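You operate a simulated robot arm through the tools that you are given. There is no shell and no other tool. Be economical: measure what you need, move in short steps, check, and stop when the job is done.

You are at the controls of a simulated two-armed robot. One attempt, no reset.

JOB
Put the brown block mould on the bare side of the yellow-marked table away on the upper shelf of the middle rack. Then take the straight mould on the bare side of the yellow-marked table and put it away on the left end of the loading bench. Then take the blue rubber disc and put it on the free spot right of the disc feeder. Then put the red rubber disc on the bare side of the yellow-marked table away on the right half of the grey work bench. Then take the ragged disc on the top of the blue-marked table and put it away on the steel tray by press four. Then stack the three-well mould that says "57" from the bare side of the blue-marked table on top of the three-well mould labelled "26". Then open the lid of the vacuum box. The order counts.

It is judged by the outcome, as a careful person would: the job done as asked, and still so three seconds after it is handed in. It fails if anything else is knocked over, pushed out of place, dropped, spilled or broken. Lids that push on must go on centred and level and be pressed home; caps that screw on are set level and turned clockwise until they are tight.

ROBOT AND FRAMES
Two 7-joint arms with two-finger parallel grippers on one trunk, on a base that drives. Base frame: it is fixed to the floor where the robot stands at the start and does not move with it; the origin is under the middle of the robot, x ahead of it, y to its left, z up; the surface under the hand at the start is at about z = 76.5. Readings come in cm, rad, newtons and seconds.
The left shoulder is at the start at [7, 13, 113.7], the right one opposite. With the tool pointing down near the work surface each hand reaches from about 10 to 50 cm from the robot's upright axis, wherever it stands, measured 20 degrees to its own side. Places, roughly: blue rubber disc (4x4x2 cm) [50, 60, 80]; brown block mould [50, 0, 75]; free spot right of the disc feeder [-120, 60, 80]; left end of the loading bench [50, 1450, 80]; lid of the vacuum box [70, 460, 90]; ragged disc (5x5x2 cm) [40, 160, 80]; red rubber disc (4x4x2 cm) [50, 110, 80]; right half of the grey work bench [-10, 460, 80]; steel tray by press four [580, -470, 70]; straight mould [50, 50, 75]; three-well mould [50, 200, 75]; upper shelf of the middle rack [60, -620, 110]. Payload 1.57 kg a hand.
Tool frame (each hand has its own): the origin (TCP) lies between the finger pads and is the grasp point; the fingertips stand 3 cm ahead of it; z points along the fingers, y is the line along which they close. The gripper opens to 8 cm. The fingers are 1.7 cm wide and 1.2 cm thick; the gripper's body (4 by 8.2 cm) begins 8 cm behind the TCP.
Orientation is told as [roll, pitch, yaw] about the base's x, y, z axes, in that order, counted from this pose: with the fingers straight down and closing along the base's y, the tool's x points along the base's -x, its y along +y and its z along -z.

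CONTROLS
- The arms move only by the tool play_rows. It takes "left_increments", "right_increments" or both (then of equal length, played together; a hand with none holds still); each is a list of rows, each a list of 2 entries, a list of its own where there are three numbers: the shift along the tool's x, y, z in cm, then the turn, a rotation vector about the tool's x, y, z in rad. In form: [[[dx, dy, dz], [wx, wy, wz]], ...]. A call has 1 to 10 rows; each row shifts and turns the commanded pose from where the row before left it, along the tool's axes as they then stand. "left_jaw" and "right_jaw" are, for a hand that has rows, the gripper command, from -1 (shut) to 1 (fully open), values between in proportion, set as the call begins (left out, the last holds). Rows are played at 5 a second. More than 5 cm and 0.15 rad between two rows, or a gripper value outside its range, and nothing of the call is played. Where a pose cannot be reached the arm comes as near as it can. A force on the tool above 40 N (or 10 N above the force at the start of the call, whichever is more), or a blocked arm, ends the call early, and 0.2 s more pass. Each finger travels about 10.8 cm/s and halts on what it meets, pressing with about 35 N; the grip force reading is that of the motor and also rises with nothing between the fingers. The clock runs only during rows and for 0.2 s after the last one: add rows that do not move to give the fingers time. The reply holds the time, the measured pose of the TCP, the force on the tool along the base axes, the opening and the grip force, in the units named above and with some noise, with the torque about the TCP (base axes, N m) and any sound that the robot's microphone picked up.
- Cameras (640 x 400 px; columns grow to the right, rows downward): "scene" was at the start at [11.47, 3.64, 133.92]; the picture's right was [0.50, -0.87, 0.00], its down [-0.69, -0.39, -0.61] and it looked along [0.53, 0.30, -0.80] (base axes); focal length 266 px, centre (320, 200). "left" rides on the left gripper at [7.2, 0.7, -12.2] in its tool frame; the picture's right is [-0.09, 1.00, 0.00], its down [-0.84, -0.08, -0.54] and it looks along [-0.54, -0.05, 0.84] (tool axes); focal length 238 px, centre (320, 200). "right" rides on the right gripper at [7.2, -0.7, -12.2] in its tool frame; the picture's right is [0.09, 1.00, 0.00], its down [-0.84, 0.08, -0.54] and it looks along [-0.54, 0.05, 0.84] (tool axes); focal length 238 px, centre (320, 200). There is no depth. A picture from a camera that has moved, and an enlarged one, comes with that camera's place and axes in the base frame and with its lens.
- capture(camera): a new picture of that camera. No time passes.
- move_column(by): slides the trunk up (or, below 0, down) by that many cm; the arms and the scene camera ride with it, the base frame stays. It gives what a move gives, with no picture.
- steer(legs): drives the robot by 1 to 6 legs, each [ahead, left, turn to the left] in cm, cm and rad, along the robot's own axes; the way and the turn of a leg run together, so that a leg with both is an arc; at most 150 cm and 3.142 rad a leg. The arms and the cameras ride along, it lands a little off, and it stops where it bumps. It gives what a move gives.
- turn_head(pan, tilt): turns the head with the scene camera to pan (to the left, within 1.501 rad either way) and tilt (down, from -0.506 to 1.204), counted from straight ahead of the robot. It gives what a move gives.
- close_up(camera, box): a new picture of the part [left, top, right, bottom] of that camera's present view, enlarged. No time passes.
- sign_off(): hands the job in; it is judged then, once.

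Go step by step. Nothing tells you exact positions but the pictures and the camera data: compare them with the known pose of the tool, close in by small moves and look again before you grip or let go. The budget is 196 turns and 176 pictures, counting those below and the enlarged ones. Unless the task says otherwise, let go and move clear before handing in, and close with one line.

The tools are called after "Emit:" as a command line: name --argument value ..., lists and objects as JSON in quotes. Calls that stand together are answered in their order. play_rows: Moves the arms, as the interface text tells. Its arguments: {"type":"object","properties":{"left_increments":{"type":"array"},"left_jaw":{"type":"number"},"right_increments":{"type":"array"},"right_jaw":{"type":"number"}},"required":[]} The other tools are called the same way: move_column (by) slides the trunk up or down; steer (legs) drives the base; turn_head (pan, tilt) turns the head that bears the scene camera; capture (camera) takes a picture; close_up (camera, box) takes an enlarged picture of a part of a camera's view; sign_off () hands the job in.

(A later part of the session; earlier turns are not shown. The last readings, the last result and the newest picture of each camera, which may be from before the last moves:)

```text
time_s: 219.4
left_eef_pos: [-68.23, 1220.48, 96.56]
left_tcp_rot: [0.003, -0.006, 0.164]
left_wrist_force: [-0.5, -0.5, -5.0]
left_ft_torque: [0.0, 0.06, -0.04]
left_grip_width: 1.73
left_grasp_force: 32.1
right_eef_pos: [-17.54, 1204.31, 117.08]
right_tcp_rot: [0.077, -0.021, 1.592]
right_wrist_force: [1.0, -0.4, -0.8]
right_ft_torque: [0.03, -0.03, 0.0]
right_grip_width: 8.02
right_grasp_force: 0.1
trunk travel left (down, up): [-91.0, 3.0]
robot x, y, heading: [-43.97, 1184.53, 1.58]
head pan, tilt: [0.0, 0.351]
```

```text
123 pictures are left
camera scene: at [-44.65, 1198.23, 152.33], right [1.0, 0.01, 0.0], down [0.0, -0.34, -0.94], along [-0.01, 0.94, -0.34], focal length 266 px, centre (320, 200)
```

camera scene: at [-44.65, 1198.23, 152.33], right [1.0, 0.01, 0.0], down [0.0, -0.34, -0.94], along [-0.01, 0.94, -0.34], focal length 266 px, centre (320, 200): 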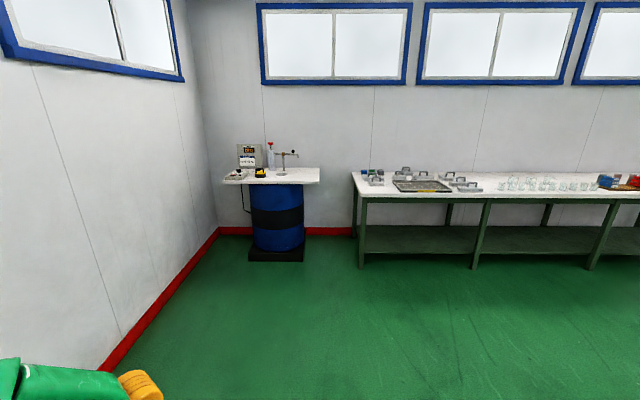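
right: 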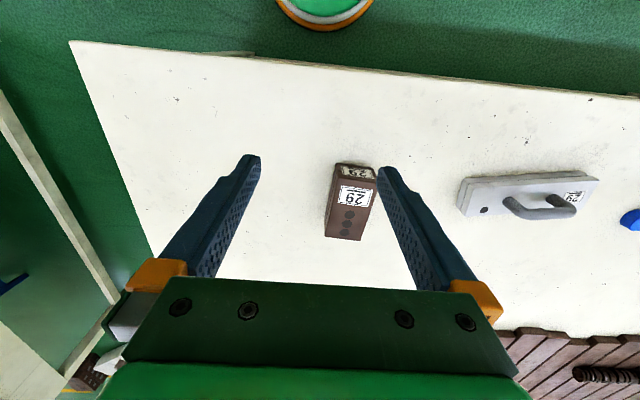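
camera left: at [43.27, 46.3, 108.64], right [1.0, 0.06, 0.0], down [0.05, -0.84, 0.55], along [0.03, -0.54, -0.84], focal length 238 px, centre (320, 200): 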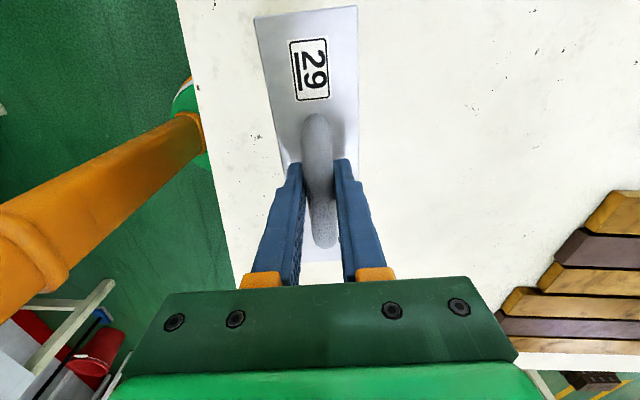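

I'll enlarge the bench's left end to find a free spot.

Emit:
close_up --camera "scene" --box '[340, 155, 520, 215]'

```text
3.56 times, centred on (430, 185) of scene
camera zoom: at [-44.65, 1198.23, 152.33], right [1.0, 0.01, 0.0], down [0.0, -0.34, -0.94], along [-0.01, 0.94, -0.34], focal length 944 px, centre (-71, 253)
```

zoom: 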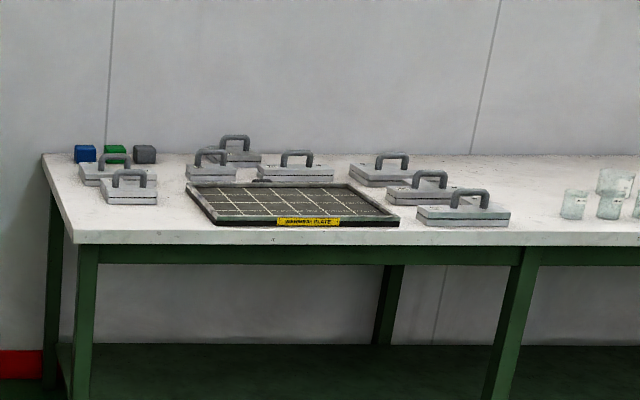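

There is a free area at the bench's front-left corner, roughly x -10..24, y 1415..1440, with other moulds and a black tray around it. I'll aim the mould at [6, 1428], parallel to the edge.

Emit:
steer --legs '[[0, -74, -0.008], [150, 0, 0], [38, 0, 0]]'

Emit:
turn_head --pan 0.4 --tilt 0.9

Emit:
capture --camera "scene"

Emit:
capture --camera "left"

```text
time_s: 232.5
left_eef_pos: [7.98, 1409.03, 96.55]
left_tcp_rot: [0.004, -0.006, 0.144]
left_wrist_force: [0.0, 0.3, -4.3]
left_ft_torque: [0.0, 0.06, 0.0]
left_grip_width: 1.75
left_grasp_force: 32.8
right_eef_pos: [58.06, 1391.89, 117.14]
right_tcp_rot: [0.077, -0.022, 1.57]
right_wrist_force: [-0.3, 0.3, -0.8]
right_ft_torque: [0.03, -0.04, 0.02]
right_grip_width: 8.0
right_grasp_force: 0.1
trunk travel left (down, up): [-91.0, 3.0]
robot x, y, heading: [30.79, 1371.9, 1.559]
head pan, tilt: [0.0, 0.351]
```

```text
time_s: 233.4
left_eef_pos: [7.82, 1409.41, 96.49]
left_tcp_rot: [-0.001, -0.002, 0.146]
left_wrist_force: [0.5, -0.2, -4.2]
left_ft_torque: [-0.01, 0.05, 0.0]
left_grip_width: 1.73
left_grasp_force: 32.6
right_eef_pos: [58.06, 1392.27, 117.01]
right_tcp_rot: [0.077, -0.018, 1.572]
right_wrist_force: [0.8, -0.5, 0.1]
right_ft_torque: [-0.01, 0.04, 0.01]
right_grip_width: 8.01
right_grasp_force: 0.1
trunk travel left (down, up): [-91.0, 3.0]
robot x, y, heading: [30.61, 1372.17, 1.564]
head pan, tilt: [0.4, 0.901]
```

```text
121 pictures are left
camera scene: at [27.93, 1384.32, 147.56], right [0.92, 0.38, 0.0], down [0.3, -0.73, -0.62], along [-0.24, 0.57, -0.78], focal length 266 px, centre (320, 200)
```

scene: 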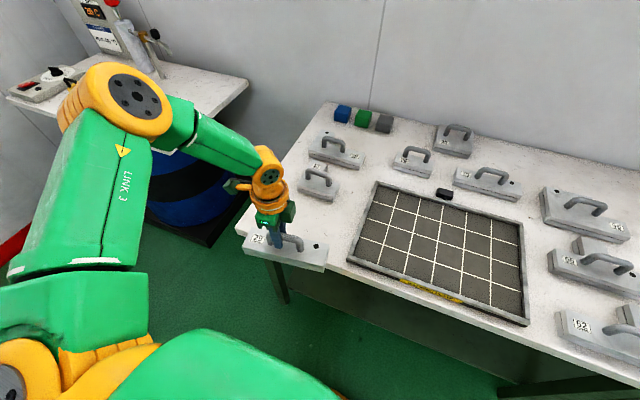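

```text
120 pictures are left
camera left: at [0.65, 1409.08, 108.62], right [-0.05, 1.0, 0.0], down [0.84, 0.04, 0.55], along [0.54, 0.03, -0.84], focal length 238 px, centre (320, 200)
```

left: 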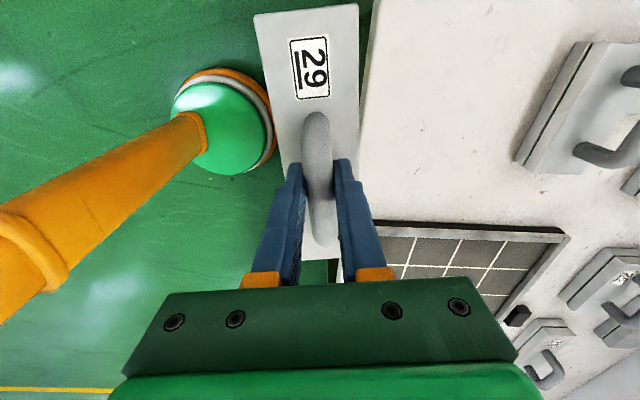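

The free strip lies between the front edge (y≈1416) and the next moulds (y≈1438). I'll drive in to centre at [5, 1427], square the yaw and lower.

Emit:
steer --legs '[[17.5, 2.6, 0]]'

Emit:
play_rows --left_increments '[[[0, 0, 0], [0, 0, 0.073]], [[0, 0, 0], [0, 0, 0.073]], [[0, 0, 0], [0, 0, 0]]]'

Emit:
move_column --by -9

Emit:
capture --camera "left"

Emit:
close_up --camera "scene" --box '[180, 120, 420, 300]'

```text
time_s: 234.9
left_eef_pos: [5.43, 1426.32, 96.42]
left_tcp_rot: [0.004, -0.003, 0.145]
left_wrist_force: [0.8, 0.0, -5.2]
left_ft_torque: [0.02, 0.06, 0.01]
left_grip_width: 1.74
left_grasp_force: 33.2
right_eef_pos: [55.78, 1409.12, 117.18]
right_tcp_rot: [0.079, -0.023, 1.571]
right_wrist_force: [-0.5, -0.1, -0.5]
right_ft_torque: [0.02, 0.06, 0.01]
right_grip_width: 8.01
right_grasp_force: 0.1
trunk travel left (down, up): [-91.0, 3.0]
robot x, y, heading: [28.22, 1389.6, 1.556]
head pan, tilt: [0.4, 0.901]
```

```text
time_s: 235.7
left_eef_pos: [5.36, 1426.62, 96.48]
left_tcp_rot: [0.0, -0.005, 0.0]
left_wrist_force: [-0.8, 0.0, -4.5]
left_ft_torque: [-0.05, 0.08, 0.01]
left_grip_width: 1.75
left_grasp_force: 32.5
right_eef_pos: [55.66, 1409.56, 117.06]
right_tcp_rot: [0.077, -0.018, 1.572]
right_wrist_force: [-0.4, -0.1, -0.1]
right_ft_torque: [0.0, 0.02, -0.02]
right_grip_width: 7.98
right_grasp_force: 0.1
trunk travel left (down, up): [-91.0, 3.0]
robot x, y, heading: [28.67, 1389.67, 1.563]
head pan, tilt: [0.4, 0.901]
```

```text
time_s: 237.0
left_eef_pos: [5.69, 1426.29, 87.8]
left_tcp_rot: [0.004, -0.002, -0.002]
left_wrist_force: [-2.3, 2.4, 33.1]
left_ft_torque: [0.01, 0.01, 0.06]
left_grip_width: 1.75
left_grasp_force: 32.2
right_eef_pos: [55.96, 1409.12, 108.16]
right_tcp_rot: [0.08, -0.024, 1.572]
right_wrist_force: [-0.1, 0.0, -0.8]
right_ft_torque: [0.0, 0.01, 0.04]
right_grip_width: 8.01
right_grasp_force: 0.1
trunk travel left (down, up): [-82.0, 12.0]
robot x, y, heading: [28.48, 1389.31, 1.562]
head pan, tilt: [0.4, 0.901]
```

```text
119 pictures are left
camera left: at [-1.56, 1427.09, 99.99], right [0.09, 1.0, 0.01], down [0.84, -0.08, 0.54], along [0.54, -0.04, -0.84], focal length 238 px, centre (320, 200)
```

left: 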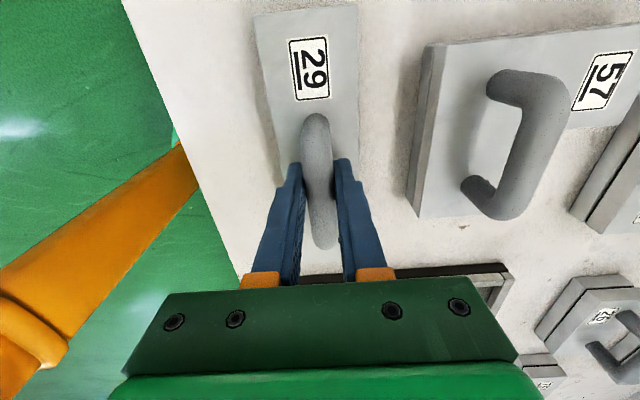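

```text
2.22 times, centred on (300, 210) of scene
camera zoom: at [25.83, 1401.06, 138.67], right [0.92, 0.38, 0.0], down [0.3, -0.72, -0.62], along [-0.24, 0.58, -0.78], focal length 590 px, centre (364, 178)
```

zoom: 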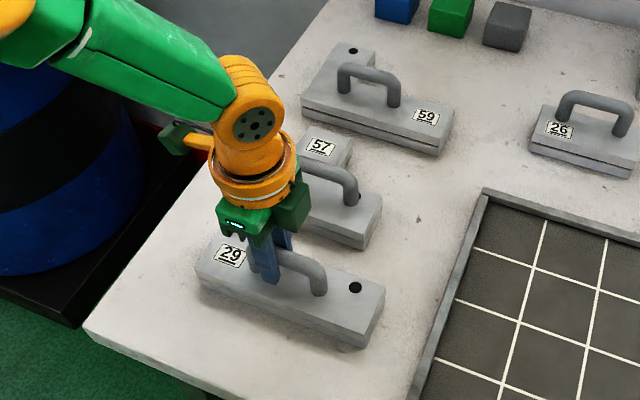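

It is already resting on the bench with about 33 N pressing. I'll relieve that, open and rise.

Emit:
move_column --by -0.0

Emit:
play_rows --left_increments '[[[0, 0, -0.3], [0, 0, 0]], [[0, 0, 0], [0, 0, 0]]]'

```text
time_s: 237.5
left_eef_pos: [5.6, 1426.34, 87.85]
left_tcp_rot: [0.005, -0.002, -0.001]
left_wrist_force: [-3.3, 6.1, 33.0]
left_ft_torque: [0.04, -0.01, 0.02]
left_grip_width: 1.77
left_grasp_force: 32.4
right_eef_pos: [55.91, 1409.11, 107.96]
right_tcp_rot: [0.081, -0.025, 1.57]
right_wrist_force: [0.4, -0.4, 0.5]
right_ft_torque: [-0.01, 0.0, -0.03]
right_grip_width: 8.0
right_grasp_force: 0.1
trunk travel left (down, up): [-82.0, 12.0]
robot x, y, heading: [28.45, 1389.34, 1.56]
head pan, tilt: [0.4, 0.901]
```

```text
time_s: 238.1
left_eef_pos: [5.5, 1426.46, 87.75]
left_tcp_rot: [-0.005, -0.003, 0.0]
left_wrist_force: [1.2, -1.1, 0.1]
left_ft_torque: [-0.17, 0.34, 0.11]
left_grip_width: 1.75
left_grasp_force: 31.9
right_eef_pos: [55.68, 1409.41, 108.04]
right_tcp_rot: [0.077, -0.021, 1.572]
right_wrist_force: [-0.6, 0.1, 0.0]
right_ft_torque: [0.01, 0.0, -0.01]
right_grip_width: 7.99
right_grasp_force: 0.0
trunk travel left (down, up): [-82.0, 12.0]
robot x, y, heading: [28.56, 1389.67, 1.562]
head pan, tilt: [0.4, 0.901]
```

Emit:
play_rows --left_increments '[[[0, 0, 0], [0, 0, 0]], [[0, 0, 0], [0, 0, 0]], [[0, 0, 0], [0, 0, 0]], [[0, 0, 0], [0, 0, 0]], [[0, 0, -3], [0, 0, 0]], [[0, 0, -3], [0, 0, 0]], [[0, 0, -3], [0, 0, 0]], [[0, 0, 0], [0, 0, 0]]]' --left_jaw 1

Emit:
capture --camera "left"

```text
time_s: 239.9
left_eef_pos: [5.27, 1426.57, 96.83]
left_tcp_rot: [0.001, -0.004, 0.0]
left_wrist_force: [0.1, -0.1, -0.1]
left_ft_torque: [-0.02, 0.01, -0.01]
left_grip_width: 8.02
left_grasp_force: 0.0
right_eef_pos: [55.7, 1409.43, 108.0]
right_tcp_rot: [0.075, -0.02, 1.569]
right_wrist_force: [0.7, 0.2, -1.0]
right_ft_torque: [0.0, 0.01, 0.02]
right_grip_width: 7.99
right_grasp_force: 0.1
trunk travel left (down, up): [-82.0, 12.0]
robot x, y, heading: [28.26, 1390.02, 1.561]
head pan, tilt: [0.4, 0.901]
```

```text
117 pictures are left
camera left: at [-1.95, 1427.35, 109.02], right [0.09, 1.0, 0.0], down [0.83, -0.08, 0.55], along [0.54, -0.05, -0.84], focal length 238 px, centre (320, 200)
```

left: 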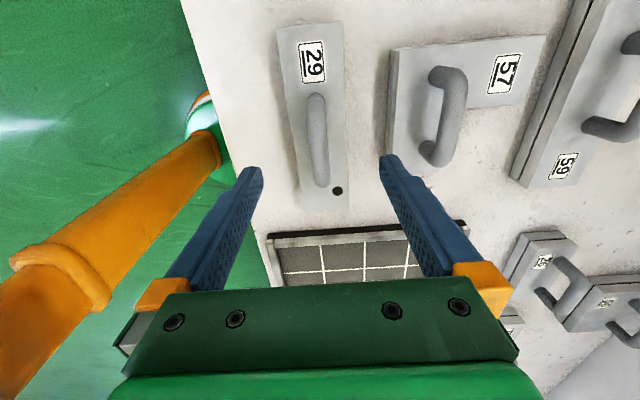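

The mould is placed cleanly. I'll retrace the path in reverse toward table one for the blue disc.

Emit:
steer --legs '[[-150, 0, 0.01], [-55, 0, 0], [0, 72, 0], [-150, 0, 0], [-150, 0, 0], [-150, 0, 0]]'

Emit:
play_rows --left_increments '[[[0, 0, 0], [0, 0, -0.149]], [[0, 0, 0], [0, 0, -0.149]], [[0, 0, 0], [0, 0, -0.149]], [[0, 0, 0], [0, 0, -0.149]], [[0, 0, 0], [0, 0, -0.149]], [[0, 0, 0], [0, 0, -0.149]], [[0, 0, 0], [0, 0, -0.149]], [[0, 0, 0], [0, 0, -0.149]], [[0, 0, 0], [0, 0, -0.149]], [[0, 0, 0], [0, 0, -0.149]]]'

```text
time_s: 274.7
left_eef_pos: [-71.01, 771.53, 96.85]
left_tcp_rot: [0.0, -0.003, 0.015]
left_wrist_force: [-0.1, -0.2, -0.8]
left_ft_torque: [-0.04, 0.01, 0.0]
left_grip_width: 8.0
left_grasp_force: 0.2
right_eef_pos: [-20.49, 755.15, 107.97]
right_tcp_rot: [0.077, -0.021, 1.585]
right_wrist_force: [0.5, -0.3, -0.9]
right_ft_torque: [0.01, -0.01, -0.02]
right_grip_width: 7.99
right_grasp_force: 0.1
trunk travel left (down, up): [-82.0, 12.0]
robot x, y, heading: [-47.46, 734.5, 1.575]
head pan, tilt: [0.4, 0.901]
```

```text
time_s: 276.9
left_eef_pos: [-71.09, 771.4, 96.84]
left_tcp_rot: [-0.004, -0.003, 1.507]
left_wrist_force: [-0.2, 0.3, 0.1]
left_ft_torque: [-0.01, -0.03, 0.0]
left_grip_width: 7.96
left_grasp_force: 0.0
right_eef_pos: [-20.43, 755.06, 108.15]
right_tcp_rot: [0.077, -0.021, 1.585]
right_wrist_force: [-0.1, 0.1, -0.1]
right_ft_torque: [0.02, 0.03, 0.01]
right_grip_width: 8.0
right_grasp_force: 0.0
trunk travel left (down, up): [-82.0, 12.0]
robot x, y, heading: [-46.76, 734.76, 1.574]
head pan, tilt: [0.4, 0.901]
```

Emit:
steer --legs '[[-145, 0, 0], [0, 75, 0], [-150, 0, 0], [-150, 0, 0], [-150, -78, 0], [-92, 0, 0]]'

Emit:
turn_head --pan 1.3 --tilt 0.5

Emit:
capture --camera "scene"

```text
refused: leg 5 is longer than a leg can be; nothing moved
```

```text
time_s: 278.1
left_eef_pos: [-71.09, 771.45, 96.87]
left_tcp_rot: [-0.003, 0.0, 1.503]
left_wrist_force: [0.6, -1.0, 0.1]
left_ft_torque: [0.0, 0.0, 0.04]
left_grip_width: 7.98
left_grasp_force: 0.1
right_eef_pos: [-20.45, 755.09, 107.96]
right_tcp_rot: [0.077, -0.022, 1.585]
right_wrist_force: [0.3, 0.3, -0.1]
right_ft_torque: [-0.01, 0.03, 0.02]
right_grip_width: 8.03
right_grasp_force: 0.0
trunk travel left (down, up): [-82.0, 12.0]
robot x, y, heading: [-47.23, 734.59, 1.576]
head pan, tilt: [1.3, 0.499]
```

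```text
116 pictures are left
camera scene: at [-56.28, 742.16, 141.95], right [0.26, 0.96, 0.0], down [0.46, -0.13, -0.88], along [-0.85, 0.23, -0.48], focal length 266 px, centre (320, 200)
```

scene: 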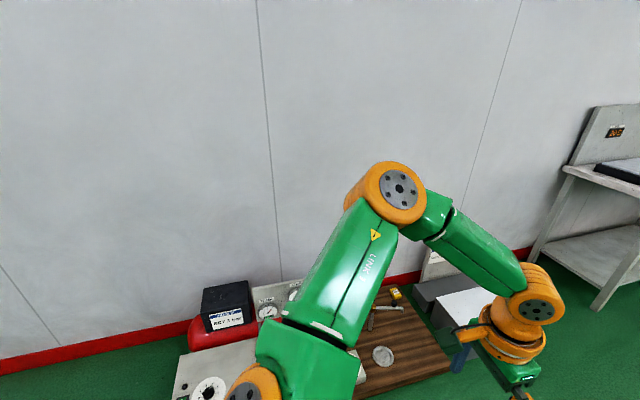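

Emit:
steer --legs '[[-145, 0, 0], [0, 75, 0], [-150, 0, 0], [-150, 0, 0], [-125, -78, 0], [-118, 0, 0]]'

Emit:
capture --camera "scene"

```text
time_s: 315.5
left_eef_pos: [-67.45, 83.18, 96.84]
left_tcp_rot: [-0.004, -0.001, 1.496]
left_wrist_force: [-0.1, -0.3, 0.1]
left_ft_torque: [-0.01, -0.01, 0.02]
left_grip_width: 8.01
left_grasp_force: 0.2
right_eef_pos: [-16.98, 66.45, 108.01]
right_tcp_rot: [0.077, -0.018, 1.58]
right_wrist_force: [0.2, 0.5, -1.0]
right_ft_torque: [0.0, -0.03, 0.0]
right_grip_width: 7.99
right_grasp_force: 0.1
trunk travel left (down, up): [-82.0, 12.0]
robot x, y, heading: [-44.26, 46.43, 1.571]
head pan, tilt: [1.3, 0.499]
```

```text
115 pictures are left
camera scene: at [-52.93, 53.74, 141.95], right [0.27, 0.96, 0.0], down [0.46, -0.13, -0.88], along [-0.85, 0.23, -0.48], focal length 266 px, centre (320, 200)
```

scene: 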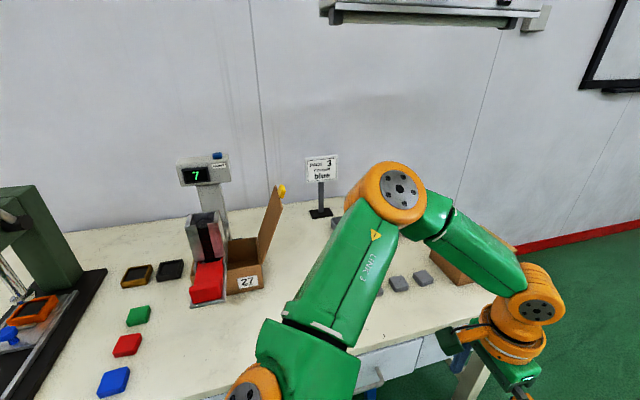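

The side table with the disc feeder is on my left. I'll turn to face table one and approach the blue disc.

Emit:
steer --legs '[[0, 0, -1.571], [40, -2, 0]]'

Emit:
turn_head --pan 0.5 --tilt 0.9

Emit:
capture --camera "scene"

Emit:
capture --camera "left"

```text
time_s: 321.8
left_eef_pos: [32.09, 69.17, 96.83]
left_tcp_rot: [-0.002, -0.004, -0.052]
left_wrist_force: [-0.5, -0.3, -0.1]
left_ft_torque: [0.04, 0.0, 0.01]
left_grip_width: 8.02
left_grasp_force: 0.1
right_eef_pos: [16.31, 18.21, 108.03]
right_tcp_rot: [0.077, -0.023, 0.027]
right_wrist_force: [-0.2, 0.9, -0.2]
right_ft_torque: [0.0, 0.0, 0.02]
right_grip_width: 8.01
right_grasp_force: 0.1
trunk travel left (down, up): [-82.0, 12.0]
robot x, y, heading: [-4.15, 44.74, 0.014]
head pan, tilt: [1.3, 0.499]
```

```text
time_s: 322.9
left_eef_pos: [32.17, 69.17, 96.87]
left_tcp_rot: [-0.005, -0.002, -0.052]
left_wrist_force: [-0.1, -0.4, -0.1]
left_ft_torque: [0.02, 0.02, -0.03]
left_grip_width: 8.01
left_grasp_force: 0.1
right_eef_pos: [16.48, 18.33, 107.99]
right_tcp_rot: [0.077, -0.022, 0.027]
right_wrist_force: [-0.5, -0.1, -0.3]
right_ft_torque: [-0.03, 0.0, -0.02]
right_grip_width: 8.0
right_grasp_force: 0.2
trunk travel left (down, up): [-82.0, 12.0]
robot x, y, heading: [-4.36, 45.12, 0.022]
head pan, tilt: [0.499, 0.901]
```

```text
114 pictures are left
camera scene: at [7.39, 48.85, 138.57], right [0.5, -0.87, 0.0], down [-0.68, -0.39, -0.62], along [0.54, 0.31, -0.78], focal length 266 px, centre (320, 200)
```

scene: 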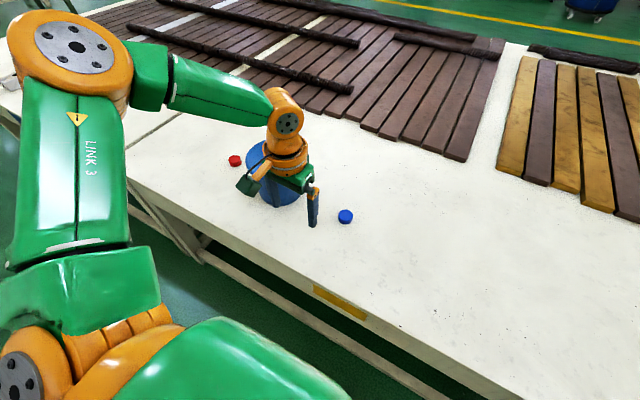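

```text
113 pictures are left
camera left: at [24.97, 70.33, 109.01], right [0.14, 0.99, 0.0], down [0.83, -0.12, 0.54], along [0.54, -0.08, -0.84], focal length 238 px, centre (320, 200)
```

left: 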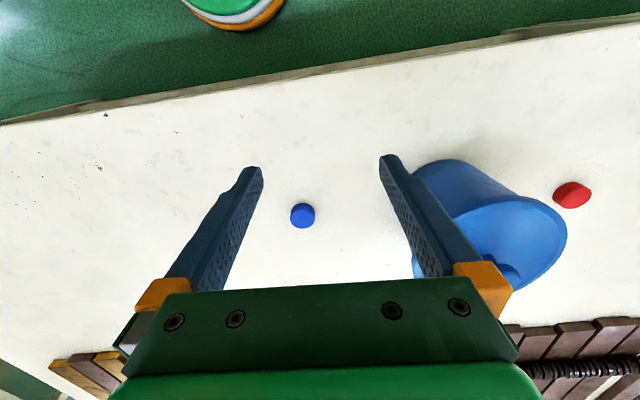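

The blue disc is at [47.6, 64.2] and the bucket's nearest edge is at about y=81. I'll drive closer, place the hand over the disc and lower the trunk.

Emit:
steer --legs '[[12, -2, -0.02]]'

Emit:
play_rows --left_increments '[[[-1.7, -1.2, 0], [0, 0, 0]], [[-1.7, -1.2, 0], [0, 0, 0]], [[0, 0, 0], [0, 0, 0]]]'

Emit:
move_column --by -10

Emit:
capture --camera "left"

```text
time_s: 324.2
left_eef_pos: [44.35, 66.59, 97.0]
left_tcp_rot: [-0.004, -0.003, -0.074]
left_wrist_force: [-1.4, 0.0, -0.6]
left_ft_torque: [-0.02, 0.02, -0.01]
left_grip_width: 8.0
left_grasp_force: 0.1
right_eef_pos: [27.69, 15.99, 108.26]
right_tcp_rot: [0.076, -0.023, 0.009]
right_wrist_force: [-0.3, -0.1, -0.3]
right_ft_torque: [0.0, -0.01, 0.01]
right_grip_width: 7.97
right_grasp_force: 0.1
trunk travel left (down, up): [-82.0, 12.0]
robot x, y, heading: [7.88, 43.16, 0.001]
head pan, tilt: [0.499, 0.901]
```

```text
time_s: 325.0
left_eef_pos: [47.81, 63.83, 96.93]
left_tcp_rot: [-0.003, -0.001, -0.074]
left_wrist_force: [0.6, 1.6, -0.7]
left_ft_torque: [0.02, 0.02, 0.03]
left_grip_width: 8.01
left_grasp_force: 0.1
right_eef_pos: [27.93, 15.99, 108.05]
right_tcp_rot: [0.076, -0.021, 0.01]
right_wrist_force: [0.4, 0.1, 0.0]
right_ft_torque: [0.01, 0.0, 0.01]
right_grip_width: 7.99
right_grasp_force: 0.0
trunk travel left (down, up): [-82.0, 12.0]
robot x, y, heading: [7.62, 43.39, 0.0]
head pan, tilt: [0.499, 0.901]
```

```text
time_s: 326.3
left_eef_pos: [47.84, 63.9, 86.82]
left_tcp_rot: [-0.003, -0.001, -0.073]
left_wrist_force: [0.8, -0.1, -0.3]
left_ft_torque: [-0.02, -0.01, 0.01]
left_grip_width: 7.99
left_grasp_force: 0.1
right_eef_pos: [27.89, 16.07, 98.06]
right_tcp_rot: [0.077, -0.023, 0.009]
right_wrist_force: [0.0, -0.3, 0.4]
right_ft_torque: [-0.01, -0.03, -0.01]
right_grip_width: 8.02
right_grasp_force: 0.1
trunk travel left (down, up): [-72.0, 22.0]
robot x, y, heading: [7.75, 43.13, 0.0]
head pan, tilt: [0.499, 0.901]
```

```text
112 pictures are left
camera left: at [40.71, 65.19, 99.03], right [0.16, 0.99, 0.0], down [0.83, -0.14, 0.54], along [0.54, -0.09, -0.84], focal length 238 px, centre (320, 200)
```

left: 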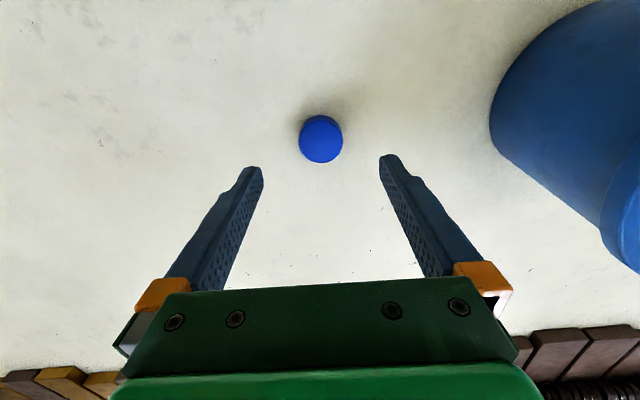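

It is centred exactly, so I'll descend to just above the table.

Emit:
play_rows --left_increments '[[[0, 0, 2], [0, 0, 0]], [[0, 0, 2], [0, 0, 0]], [[0, 0, 2], [0, 0, 0]], [[0, 0, 1], [0, 0, 0]], [[0, 0, 0], [0, 0, 0]]]'

Emit:
capture --camera "left"

```text
time_s: 327.5
left_eef_pos: [46.9, 64.31, 80.67]
left_tcp_rot: [-0.005, -0.001, -0.074]
left_wrist_force: [0.5, -1.1, -0.5]
left_ft_torque: [0.01, 0.02, 0.02]
left_grip_width: 8.02
left_grasp_force: 0.0
left hand out of reach, approached as far as the arm can: row 3, 4
right_eef_pos: [28.01, 15.99, 97.97]
right_tcp_rot: [0.078, -0.021, 0.008]
right_wrist_force: [0.4, 0.9, 0.2]
right_ft_torque: [-0.01, -0.01, 0.02]
right_grip_width: 8.03
right_grasp_force: 0.0
trunk travel left (down, up): [-72.0, 22.0]
robot x, y, heading: [7.72, 43.18, -0.002]
head pan, tilt: [0.499, 0.901]
```

```text
111 pictures are left
camera left: at [39.76, 65.67, 92.79], right [0.16, 0.99, 0.0], down [0.83, -0.14, 0.54], along [0.54, -0.09, -0.84], focal length 238 px, centre (320, 200)
```

left: 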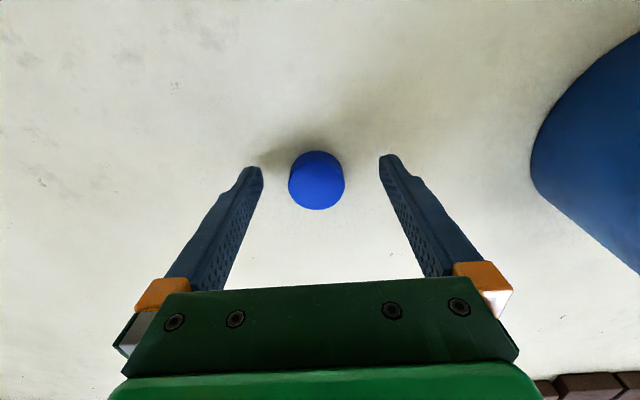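

Emit:
steer --legs '[[0.9, 0, 0]]'

Emit:
move_column --by -0.9

Emit:
play_rows --left_increments '[[[0, 0, 0], [0, 0, 0]], [[0, 0, 0], [0, 0, 0]], [[0, 0, 0], [0, 0, 0]], [[0, 0, 0], [0, 0, 0]]]' --left_jaw -1

Emit:
capture --camera "left"

```text
time_s: 328.2
left_eef_pos: [47.61, 64.28, 80.81]
left_tcp_rot: [-0.005, -0.004, -0.072]
left_wrist_force: [0.5, -1.5, -0.1]
left_ft_torque: [0.0, -0.03, 0.02]
left_grip_width: 8.0
left_grasp_force: 0.0
right_eef_pos: [28.68, 16.03, 98.12]
right_tcp_rot: [0.076, -0.021, 0.009]
right_wrist_force: [0.1, -0.6, 0.2]
right_ft_torque: [0.02, -0.04, 0.0]
right_grip_width: 7.99
right_grasp_force: 0.0
trunk travel left (down, up): [-72.0, 22.0]
robot x, y, heading: [8.36, 43.18, -0.0]
head pan, tilt: [0.499, 0.901]
```

```text
time_s: 328.8
left_eef_pos: [47.7, 64.27, 79.84]
left_tcp_rot: [-0.005, -0.003, -0.073]
left_wrist_force: [-0.2, 0.7, 0.2]
left_ft_torque: [0.01, -0.03, 0.0]
left_grip_width: 8.0
left_grasp_force: 0.1
right_eef_pos: [28.77, 15.96, 97.15]
right_tcp_rot: [0.078, -0.02, 0.009]
right_wrist_force: [0.4, 0.9, 0.4]
right_ft_torque: [0.01, 0.01, 0.0]
right_grip_width: 8.0
right_grasp_force: 0.0
trunk travel left (down, up): [-71.1, 22.9]
robot x, y, heading: [8.48, 43.23, 0.003]
head pan, tilt: [0.499, 0.901]
```

```text
time_s: 329.8
left_eef_pos: [47.87, 64.33, 79.74]
left_tcp_rot: [-0.005, -0.004, -0.074]
left_wrist_force: [0.5, 0.1, 1.4]
left_ft_torque: [0.06, 0.0, -0.01]
left_grip_width: 3.82
left_grasp_force: 35.0
right_eef_pos: [28.7, 16.11, 97.14]
right_tcp_rot: [0.079, -0.021, 0.01]
right_wrist_force: [0.2, -0.3, -0.4]
right_ft_torque: [-0.07, -0.02, 0.0]
right_grip_width: 7.99
right_grasp_force: 0.0
trunk travel left (down, up): [-71.1, 22.9]
robot x, y, heading: [8.46, 43.23, 0.003]
head pan, tilt: [0.499, 0.901]
```

```text
110 pictures are left
camera left: at [40.66, 65.67, 91.9], right [0.16, 0.99, 0.0], down [0.83, -0.14, 0.54], along [0.54, -0.09, -0.84], focal length 238 px, centre (320, 200)
```

left: 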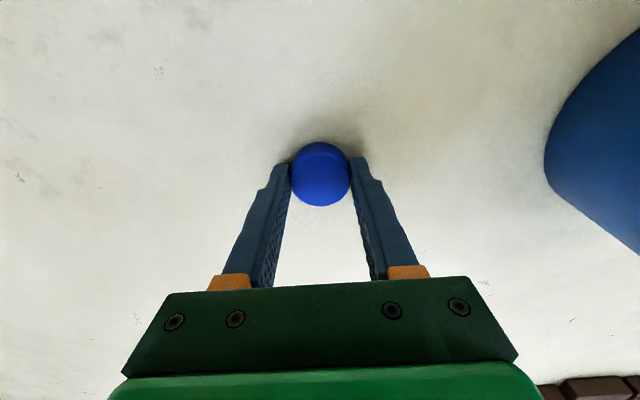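

The disc is gripped (3.8 cm). I'll lift it, back off and turn round to the feeder table.

Emit:
move_column --by 20

Emit:
steer --legs '[[-42, 0, 0], [0, 0, 3.14]]'

Emit:
turn_head --pan 0 --tilt 0.6

Emit:
capture --camera "scene"

```text
time_s: 332.0
left_eef_pos: [47.81, 64.31, 99.66]
left_tcp_rot: [-0.005, -0.001, -0.074]
left_wrist_force: [-0.6, -0.1, -0.4]
left_ft_torque: [0.01, -0.01, -0.02]
left_grip_width: 3.83
left_grasp_force: 35.3
right_eef_pos: [28.68, 16.06, 117.07]
right_tcp_rot: [0.076, -0.02, 0.008]
right_wrist_force: [0.2, -0.1, -0.5]
right_ft_torque: [-0.01, 0.01, 0.01]
right_grip_width: 8.01
right_grasp_force: 0.2
trunk travel left (down, up): [-91.1, 2.9]
robot x, y, heading: [8.65, 43.49, 0.003]
head pan, tilt: [0.499, 0.901]
```

```text
time_s: 341.9
left_eef_pos: [-72.41, 22.17, 99.69]
left_tcp_rot: [-0.007, -0.001, 3.068]
left_wrist_force: [-0.2, -0.7, -0.3]
left_ft_torque: [-0.01, 0.0, 0.03]
left_grip_width: 3.83
left_grasp_force: 34.8
right_eef_pos: [-53.31, 70.36, 117.07]
right_tcp_rot: [0.079, -0.02, -3.134]
right_wrist_force: [0.2, 0.4, 0.1]
right_ft_torque: [0.02, 0.01, -0.02]
right_grip_width: 8.01
right_grasp_force: 0.1
trunk travel left (down, up): [-91.1, 2.9]
robot x, y, heading: [-33.09, 43.35, 3.139]
head pan, tilt: [0.499, 0.901]
```

```text
time_s: 342.9
left_eef_pos: [-72.46, 22.14, 99.66]
left_tcp_rot: [-0.007, -0.001, 3.068]
left_wrist_force: [-0.1, -0.4, 0.5]
left_ft_torque: [0.01, 0.0, -0.02]
left_grip_width: 3.84
left_grasp_force: 34.9
right_eef_pos: [-53.33, 70.45, 117.19]
right_tcp_rot: [0.077, -0.022, -3.133]
right_wrist_force: [0.6, -0.9, -0.5]
right_ft_torque: [0.02, -0.03, 0.0]
right_grip_width: 8.03
right_grasp_force: 0.0
trunk travel left (down, up): [-91.1, 2.9]
robot x, y, heading: [-33.44, 43.29, 3.138]
head pan, tilt: [0.0, 0.6]
```

```text
109 pictures are left
camera scene: at [-47.12, 43.18, 150.14], right [0.0, 1.0, 0.0], down [0.57, 0.0, -0.82], along [-0.82, 0.0, -0.57], focal length 266 px, centre (320, 200)
```

scene: 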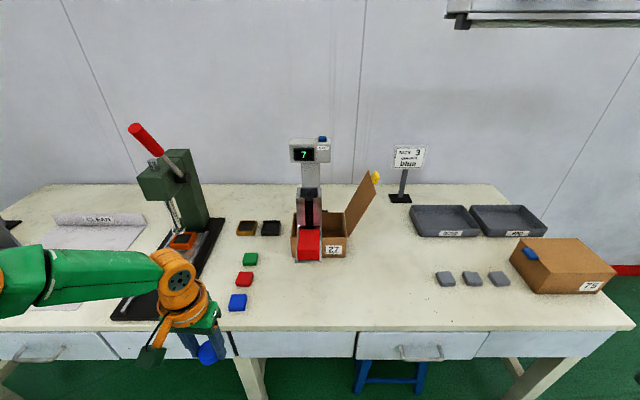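

The feeder with the "7" display and box 27 is straight ahead, with free table to its right. I'll enlarge to check the spot.

Emit:
close_up --camera "scene" --box '[220, 130, 520, 330]'

```text
2.00 times, centred on (370, 230) of scene
camera zoom: at [-47.12, 43.18, 150.14], right [0.0, 1.0, 0.0], down [0.57, 0.0, -0.82], along [-0.82, 0.0, -0.57], focal length 531 px, centre (220, 140)
```

zoom: 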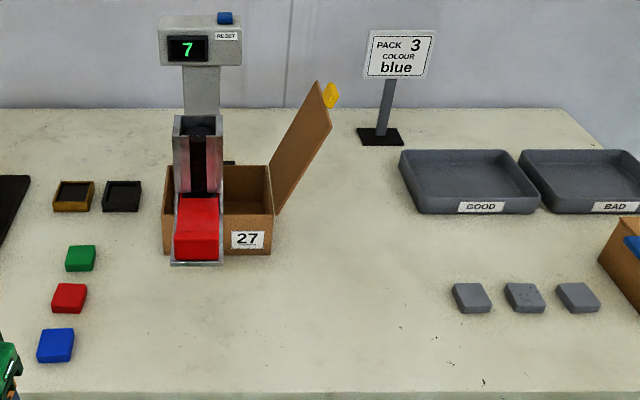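

I take the free spot as the bare table right of box 27, around [-116, 62], and I need to keep clear of the open flap. I'll sidestep right, approach partway and look again.

Emit:
steer --legs '[[0, -36, 0], [28, 0, 0]]'

Emit:
turn_head --pan 0.3 --tilt 0.75

Emit:
capture --camera "scene"

Emit:
capture --camera "left"

```text
time_s: 346.8
left_eef_pos: [-100.31, 58.44, 99.81]
left_tcp_rot: [-0.004, -0.005, 3.069]
left_wrist_force: [0.2, -0.6, 0.9]
left_ft_torque: [0.02, 0.01, -0.03]
left_grip_width: 3.83
left_grasp_force: 34.7
right_eef_pos: [-81.27, 106.82, 117.2]
right_tcp_rot: [0.077, -0.022, -3.134]
right_wrist_force: [-0.2, -0.1, -0.3]
right_ft_torque: [-0.01, 0.0, 0.02]
right_grip_width: 8.01
right_grasp_force: 0.0
trunk travel left (down, up): [-91.1, 2.9]
robot x, y, heading: [-61.08, 79.69, 3.143]
head pan, tilt: [0.0, 0.6]
```

```text
time_s: 347.6
left_eef_pos: [-100.57, 58.6, 99.82]
left_tcp_rot: [-0.005, -0.002, 3.069]
left_wrist_force: [0.8, 0.6, -0.8]
left_ft_torque: [-0.01, 0.04, -0.04]
left_grip_width: 3.82
left_grasp_force: 35.0
right_eef_pos: [-81.5, 106.8, 117.14]
right_tcp_rot: [0.078, -0.02, -3.133]
right_wrist_force: [0.0, 0.6, 0.2]
right_ft_torque: [0.02, -0.01, -0.02]
right_grip_width: 8.0
right_grasp_force: 0.0
trunk travel left (down, up): [-91.1, 2.9]
robot x, y, heading: [-61.39, 79.82, 3.14]
head pan, tilt: [0.3, 0.75]
```

```text
107 pictures are left
camera scene: at [-74.37, 77.13, 148.85], right [-0.29, 0.96, 0.0], down [0.65, 0.2, -0.73], along [-0.7, -0.21, -0.68], focal length 266 px, centre (320, 200)
```

scene: 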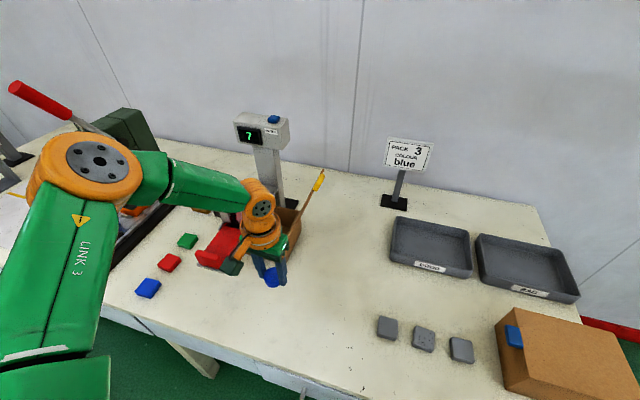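

```text
106 pictures are left
camera left: at [-93.4, 57.36, 111.89], right [-0.17, -0.99, 0.0], down [-0.83, 0.14, 0.54], along [-0.54, 0.09, -0.84], focal length 238 px, centre (320, 200)
```

left: 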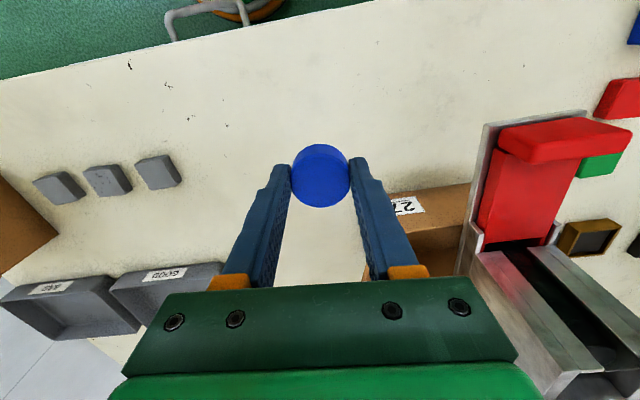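

I estimate the flap's top at y≈61, x≤-115. The middle of the free area is about [-112, 68], so I'll place the disc there.

Emit:
steer --legs '[[0, -9.3, 0], [9, 0, 0]]'

Emit:
move_column --by -12

Emit:
capture --camera "left"

Emit:
capture --camera "scene"

```text
time_s: 349.4
left_eef_pos: [-109.01, 67.68, 99.94]
left_tcp_rot: [-0.006, -0.009, 3.07]
left_wrist_force: [0.3, -0.2, -0.1]
left_ft_torque: [0.02, 0.06, -0.01]
left_grip_width: 3.84
left_grasp_force: 35.1
right_eef_pos: [-89.77, 115.96, 117.28]
right_tcp_rot: [0.077, -0.026, -3.135]
right_wrist_force: [0.4, -0.2, 0.1]
right_ft_torque: [-0.02, 0.02, 0.03]
right_grip_width: 8.02
right_grasp_force: 0.0
trunk travel left (down, up): [-91.1, 2.9]
robot x, y, heading: [-70.34, 88.9, 3.138]
head pan, tilt: [0.3, 0.75]
```

```text
time_s: 350.9
left_eef_pos: [-109.61, 67.81, 87.71]
left_tcp_rot: [-0.004, -0.004, 3.069]
left_wrist_force: [0.8, -0.1, -0.9]
left_ft_torque: [0.02, 0.01, -0.03]
left_grip_width: 3.82
left_grasp_force: 34.7
right_eef_pos: [-90.59, 115.99, 105.1]
right_tcp_rot: [0.077, -0.022, -3.136]
right_wrist_force: [0.4, 1.0, 0.5]
right_ft_torque: [0.01, 0.02, 0.0]
right_grip_width: 8.0
right_grasp_force: 0.1
trunk travel left (down, up): [-79.1, 14.9]
robot x, y, heading: [-70.61, 88.82, 3.14]
head pan, tilt: [0.3, 0.75]
```

```text
105 pictures are left
camera left: at [-102.44, 66.61, 99.89], right [-0.17, -0.99, 0.0], down [-0.83, 0.14, 0.54], along [-0.54, 0.09, -0.84], focal length 238 px, centre (320, 200)
```

left: 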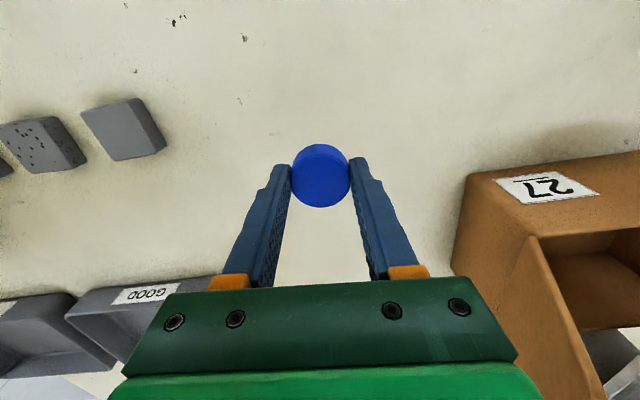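

```text
104 pictures are left
camera scene: at [-83.41, 86.38, 136.85], right [-0.29, 0.96, 0.0], down [0.65, 0.2, -0.73], along [-0.7, -0.22, -0.68], focal length 266 px, centre (320, 200)
```

scene: 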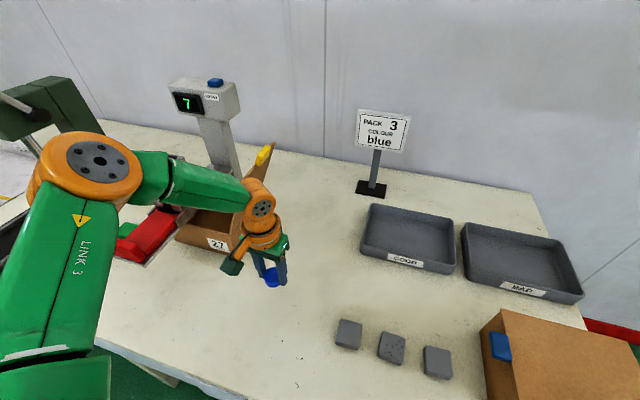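

The spot is clear here. I'll lower by trunk and then finish with small guarded steps.

Emit:
move_column --by -6.5

Emit:
play_rows --left_increments '[[[0, 0, 0.4], [0, 0, 0]], [[0, 0, 0.4], [0, 0, 0]], [[0, 0, 0.4], [0, 0, 0]], [[0, 0, 0.3], [0, 0, 0]]]'

Emit:
capture --camera "left"

```text
time_s: 351.9
left_eef_pos: [-109.58, 67.8, 81.23]
left_tcp_rot: [-0.005, -0.002, 3.068]
left_wrist_force: [0.6, -0.3, -1.4]
left_ft_torque: [0.01, -0.01, 0.02]
left_grip_width: 3.84
left_grasp_force: 34.9
right_eef_pos: [-90.51, 115.96, 98.59]
right_tcp_rot: [0.078, -0.021, -3.135]
right_wrist_force: [-0.1, 0.3, 0.1]
right_ft_torque: [0.03, -0.03, -0.03]
right_grip_width: 7.99
right_grasp_force: 0.1
trunk travel left (down, up): [-72.6, 21.4]
robot x, y, heading: [-70.35, 88.8, 3.144]
head pan, tilt: [0.3, 0.75]
```

```text
time_s: 352.9
left_eef_pos: [-108.97, 67.37, 80.34]
left_tcp_rot: [-0.004, -0.002, 3.07]
left_wrist_force: [-0.3, 0.3, -0.5]
left_ft_torque: [-0.02, -0.02, 0.03]
left_grip_width: 3.83
left_grasp_force: 34.4
left hand out of reach, approached as far as the arm can: row 2, 4
right_eef_pos: [-90.54, 116.0, 98.7]
right_tcp_rot: [0.078, -0.02, -3.134]
right_wrist_force: [0.9, 0.2, 0.7]
right_ft_torque: [-0.02, -0.03, 0.03]
right_grip_width: 7.99
right_grasp_force: 0.1
trunk travel left (down, up): [-72.6, 21.4]
robot x, y, heading: [-70.38, 89.27, 3.142]
head pan, tilt: [0.3, 0.75]
```

```text
103 pictures are left
camera left: at [-101.81, 66.25, 92.49], right [-0.17, -0.99, -0.01], down [-0.83, 0.14, 0.55], along [-0.54, 0.09, -0.84], focal length 238 px, centre (320, 200)
```

left: 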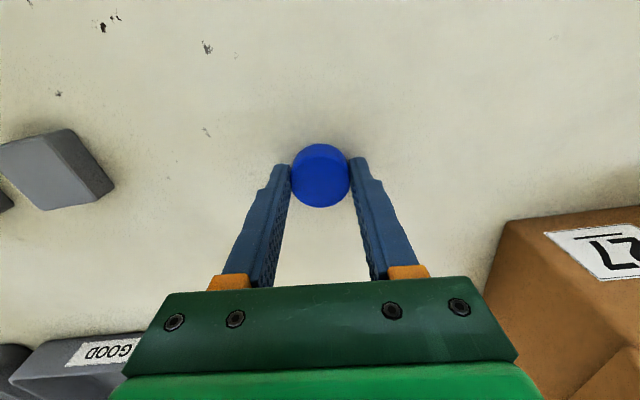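

Emit:
move_column --by -0.4

Emit:
move_column --by -0.2

```text
time_s: 353.4
left_eef_pos: [-108.97, 67.32, 79.99]
left_tcp_rot: [-0.005, -0.004, 3.068]
left_wrist_force: [0.2, 0.3, -0.3]
left_ft_torque: [-0.02, -0.01, 0.03]
left_grip_width: 3.83
left_grasp_force: 35.1
right_eef_pos: [-90.43, 116.08, 98.21]
right_tcp_rot: [0.078, -0.022, -3.134]
right_wrist_force: [0.7, 0.1, -0.2]
right_ft_torque: [-0.01, 0.03, 0.01]
right_grip_width: 7.99
right_grasp_force: 0.2
trunk travel left (down, up): [-72.2, 21.8]
robot x, y, heading: [-70.32, 88.5, 3.136]
head pan, tilt: [0.3, 0.75]
```

```text
time_s: 354.0
left_eef_pos: [-108.97, 67.38, 79.73]
left_tcp_rot: [-0.005, -0.005, 3.068]
left_wrist_force: [-0.5, -0.2, 0.0]
left_ft_torque: [-0.01, -0.03, -0.01]
left_grip_width: 3.82
left_grasp_force: 35.1
right_eef_pos: [-90.54, 116.1, 98.14]
right_tcp_rot: [0.078, -0.02, -3.136]
right_wrist_force: [0.5, 1.2, -0.3]
right_ft_torque: [0.0, 0.0, 0.03]
right_grip_width: 8.0
right_grasp_force: 0.1
trunk travel left (down, up): [-72.0, 22.0]
robot x, y, heading: [-70.88, 88.96, 3.14]
head pan, tilt: [0.3, 0.75]
```

Emit:
move_column --by -0.3

Emit:
move_column --by -0.3

```text
time_s: 354.5
left_eef_pos: [-108.77, 67.49, 79.74]
left_tcp_rot: [-0.002, -0.01, 3.069]
left_wrist_force: [-5.7, -6.3, 26.3]
left_ft_torque: [-0.32, 0.14, -0.04]
left_grip_width: 3.84
left_grasp_force: 34.9
right_eef_pos: [-90.38, 116.14, 97.74]
right_tcp_rot: [0.078, -0.023, -3.135]
right_wrist_force: [-0.4, 0.6, -0.6]
right_ft_torque: [0.0, -0.02, 0.01]
right_grip_width: 8.01
right_grasp_force: 0.1
trunk travel left (down, up): [-71.7, 22.3]
robot x, y, heading: [-70.52, 89.26, 3.142]
head pan, tilt: [0.3, 0.75]
```

```text
time_s: 355.0
left_eef_pos: [-108.78, 67.45, 79.59]
left_tcp_rot: [-0.003, -0.014, 3.069]
left_wrist_force: [5.3, -0.4, 14.9]
left_ft_torque: [-0.04, -0.17, 0.02]
left_grip_width: 3.8
left_grasp_force: 34.7
right_eef_pos: [-90.15, 116.09, 97.55]
right_tcp_rot: [0.078, -0.025, -3.135]
right_wrist_force: [0.2, 0.3, -0.1]
right_ft_torque: [0.02, 0.0, 0.01]
right_grip_width: 8.01
right_grasp_force: 0.1
trunk travel left (down, up): [-71.4, 22.6]
robot x, y, heading: [-70.52, 88.84, 3.14]
head pan, tilt: [0.3, 0.75]
stopped: the force on the tool passed its limit at 48 N (the readings are from after the stop); the commanded pose is now the measured one
```

The disc is on the table. I'll open, rise and check.

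Emit:
play_rows --left_increments '[[[0, 0, 0], [0, 0, 0]], [[0, 0, 0], [0, 0, 0]], [[0, 0, 0], [0, 0, 0]]]' --left_jaw 1

Emit:
move_column --by 20

Emit:
capture --camera "left"

```text
time_s: 355.8
left_eef_pos: [-109.12, 67.54, 79.56]
left_tcp_rot: [-0.004, -0.013, 3.069]
left_wrist_force: [-2.2, 3.1, 17.3]
left_ft_torque: [-0.61, 0.02, -0.06]
left_grip_width: 7.79
left_grasp_force: 0.0
right_eef_pos: [-90.22, 116.44, 97.44]
right_tcp_rot: [0.081, -0.023, -3.135]
right_wrist_force: [0.1, -0.1, 0.1]
right_ft_torque: [0.0, 0.02, 0.01]
right_grip_width: 7.98
right_grasp_force: 0.1
trunk travel left (down, up): [-71.4, 22.6]
robot x, y, heading: [-70.4, 88.81, 3.145]
head pan, tilt: [0.3, 0.75]
```

```text
time_s: 357.9
left_eef_pos: [-109.25, 67.35, 99.36]
left_tcp_rot: [-0.005, -0.011, 3.067]
left_wrist_force: [0.0, 0.6, -1.3]
left_ft_torque: [0.0, -0.02, 0.04]
left_grip_width: 8.01
left_grasp_force: 0.1
right_eef_pos: [-90.53, 116.09, 117.4]
right_tcp_rot: [0.077, -0.019, -3.135]
right_wrist_force: [-0.4, 0.7, 0.0]
right_ft_torque: [0.0, 0.01, 0.01]
right_grip_width: 8.01
right_grasp_force: 0.1
trunk travel left (down, up): [-91.4, 2.6]
robot x, y, heading: [-70.48, 88.54, 3.139]
head pan, tilt: [0.3, 0.75]
```

```text
102 pictures are left
camera left: at [-101.92, 66.23, 111.42], right [-0.17, -0.99, 0.0], down [-0.82, 0.14, 0.55], along [-0.54, 0.09, -0.84], focal length 238 px, centre (320, 200)
```

left: 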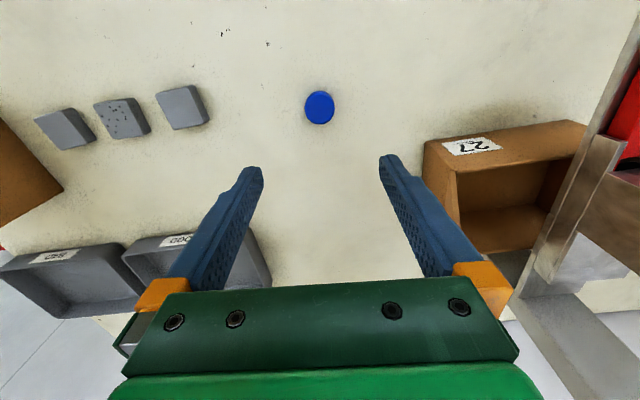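

The blue disc lies flat in the free area. Next I'll turn back to table one for the red disc near [49, 105].

Emit:
steer --legs '[[-36, 0, 0], [0, 0, -3.14], [30, 3, 0]]'

Emit:
turn_head --pan 0.5 --tilt 0.9

Emit:
capture --camera "left"

Emit:
capture --camera "scene"

```text
time_s: 369.3
left_eef_pos: [34.4, 112.07, 99.43]
left_tcp_rot: [-0.004, -0.01, -0.089]
left_wrist_force: [-0.1, -0.3, -0.2]
left_ft_torque: [0.02, 0.03, -0.02]
left_grip_width: 8.0
left_grasp_force: 0.0
right_eef_pos: [14.95, 63.74, 117.47]
right_tcp_rot: [0.079, -0.022, -0.011]
right_wrist_force: [0.4, 0.0, 0.4]
right_ft_torque: [0.01, -0.04, 0.02]
right_grip_width: 8.01
right_grasp_force: 0.1
trunk travel left (down, up): [-91.4, 2.6]
robot x, y, heading: [-4.51, 91.44, -0.023]
head pan, tilt: [0.3, 0.75]
```

```text
time_s: 370.0
left_eef_pos: [34.56, 112.16, 99.35]
left_tcp_rot: [-0.005, -0.009, -0.092]
left_wrist_force: [-0.4, -0.1, -0.8]
left_ft_torque: [0.02, 0.03, -0.02]
left_grip_width: 7.98
left_grasp_force: 0.1
right_eef_pos: [15.2, 63.85, 117.46]
right_tcp_rot: [0.08, -0.02, -0.01]
right_wrist_force: [0.2, -0.6, 0.2]
right_ft_torque: [-0.01, -0.01, -0.01]
right_grip_width: 8.03
right_grasp_force: 0.1
trunk travel left (down, up): [-91.4, 2.6]
robot x, y, heading: [-4.52, 91.16, -0.018]
head pan, tilt: [0.499, 0.901]
```

```text
101 pictures are left
camera left: at [27.41, 113.56, 111.44], right [0.18, 0.98, 0.0], down [0.82, -0.15, 0.55], along [0.54, -0.1, -0.84], focal length 238 px, centre (320, 200)
```

left: 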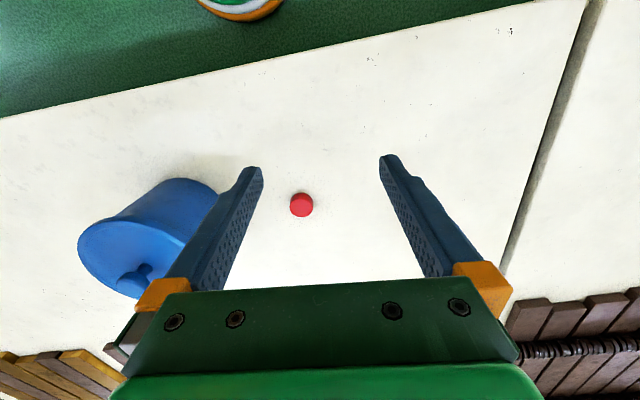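

```text
100 pictures are left
camera scene: at [7.26, 94.62, 148.02], right [0.46, -0.89, 0.0], down [-0.69, -0.36, -0.62], along [0.55, 0.29, -0.78], focal length 266 px, centre (320, 200)
```

scene: 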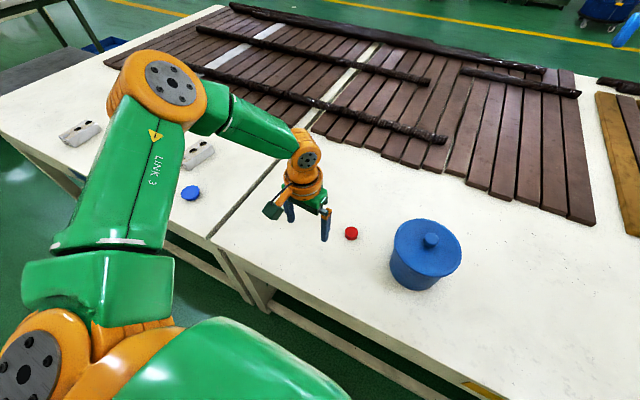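

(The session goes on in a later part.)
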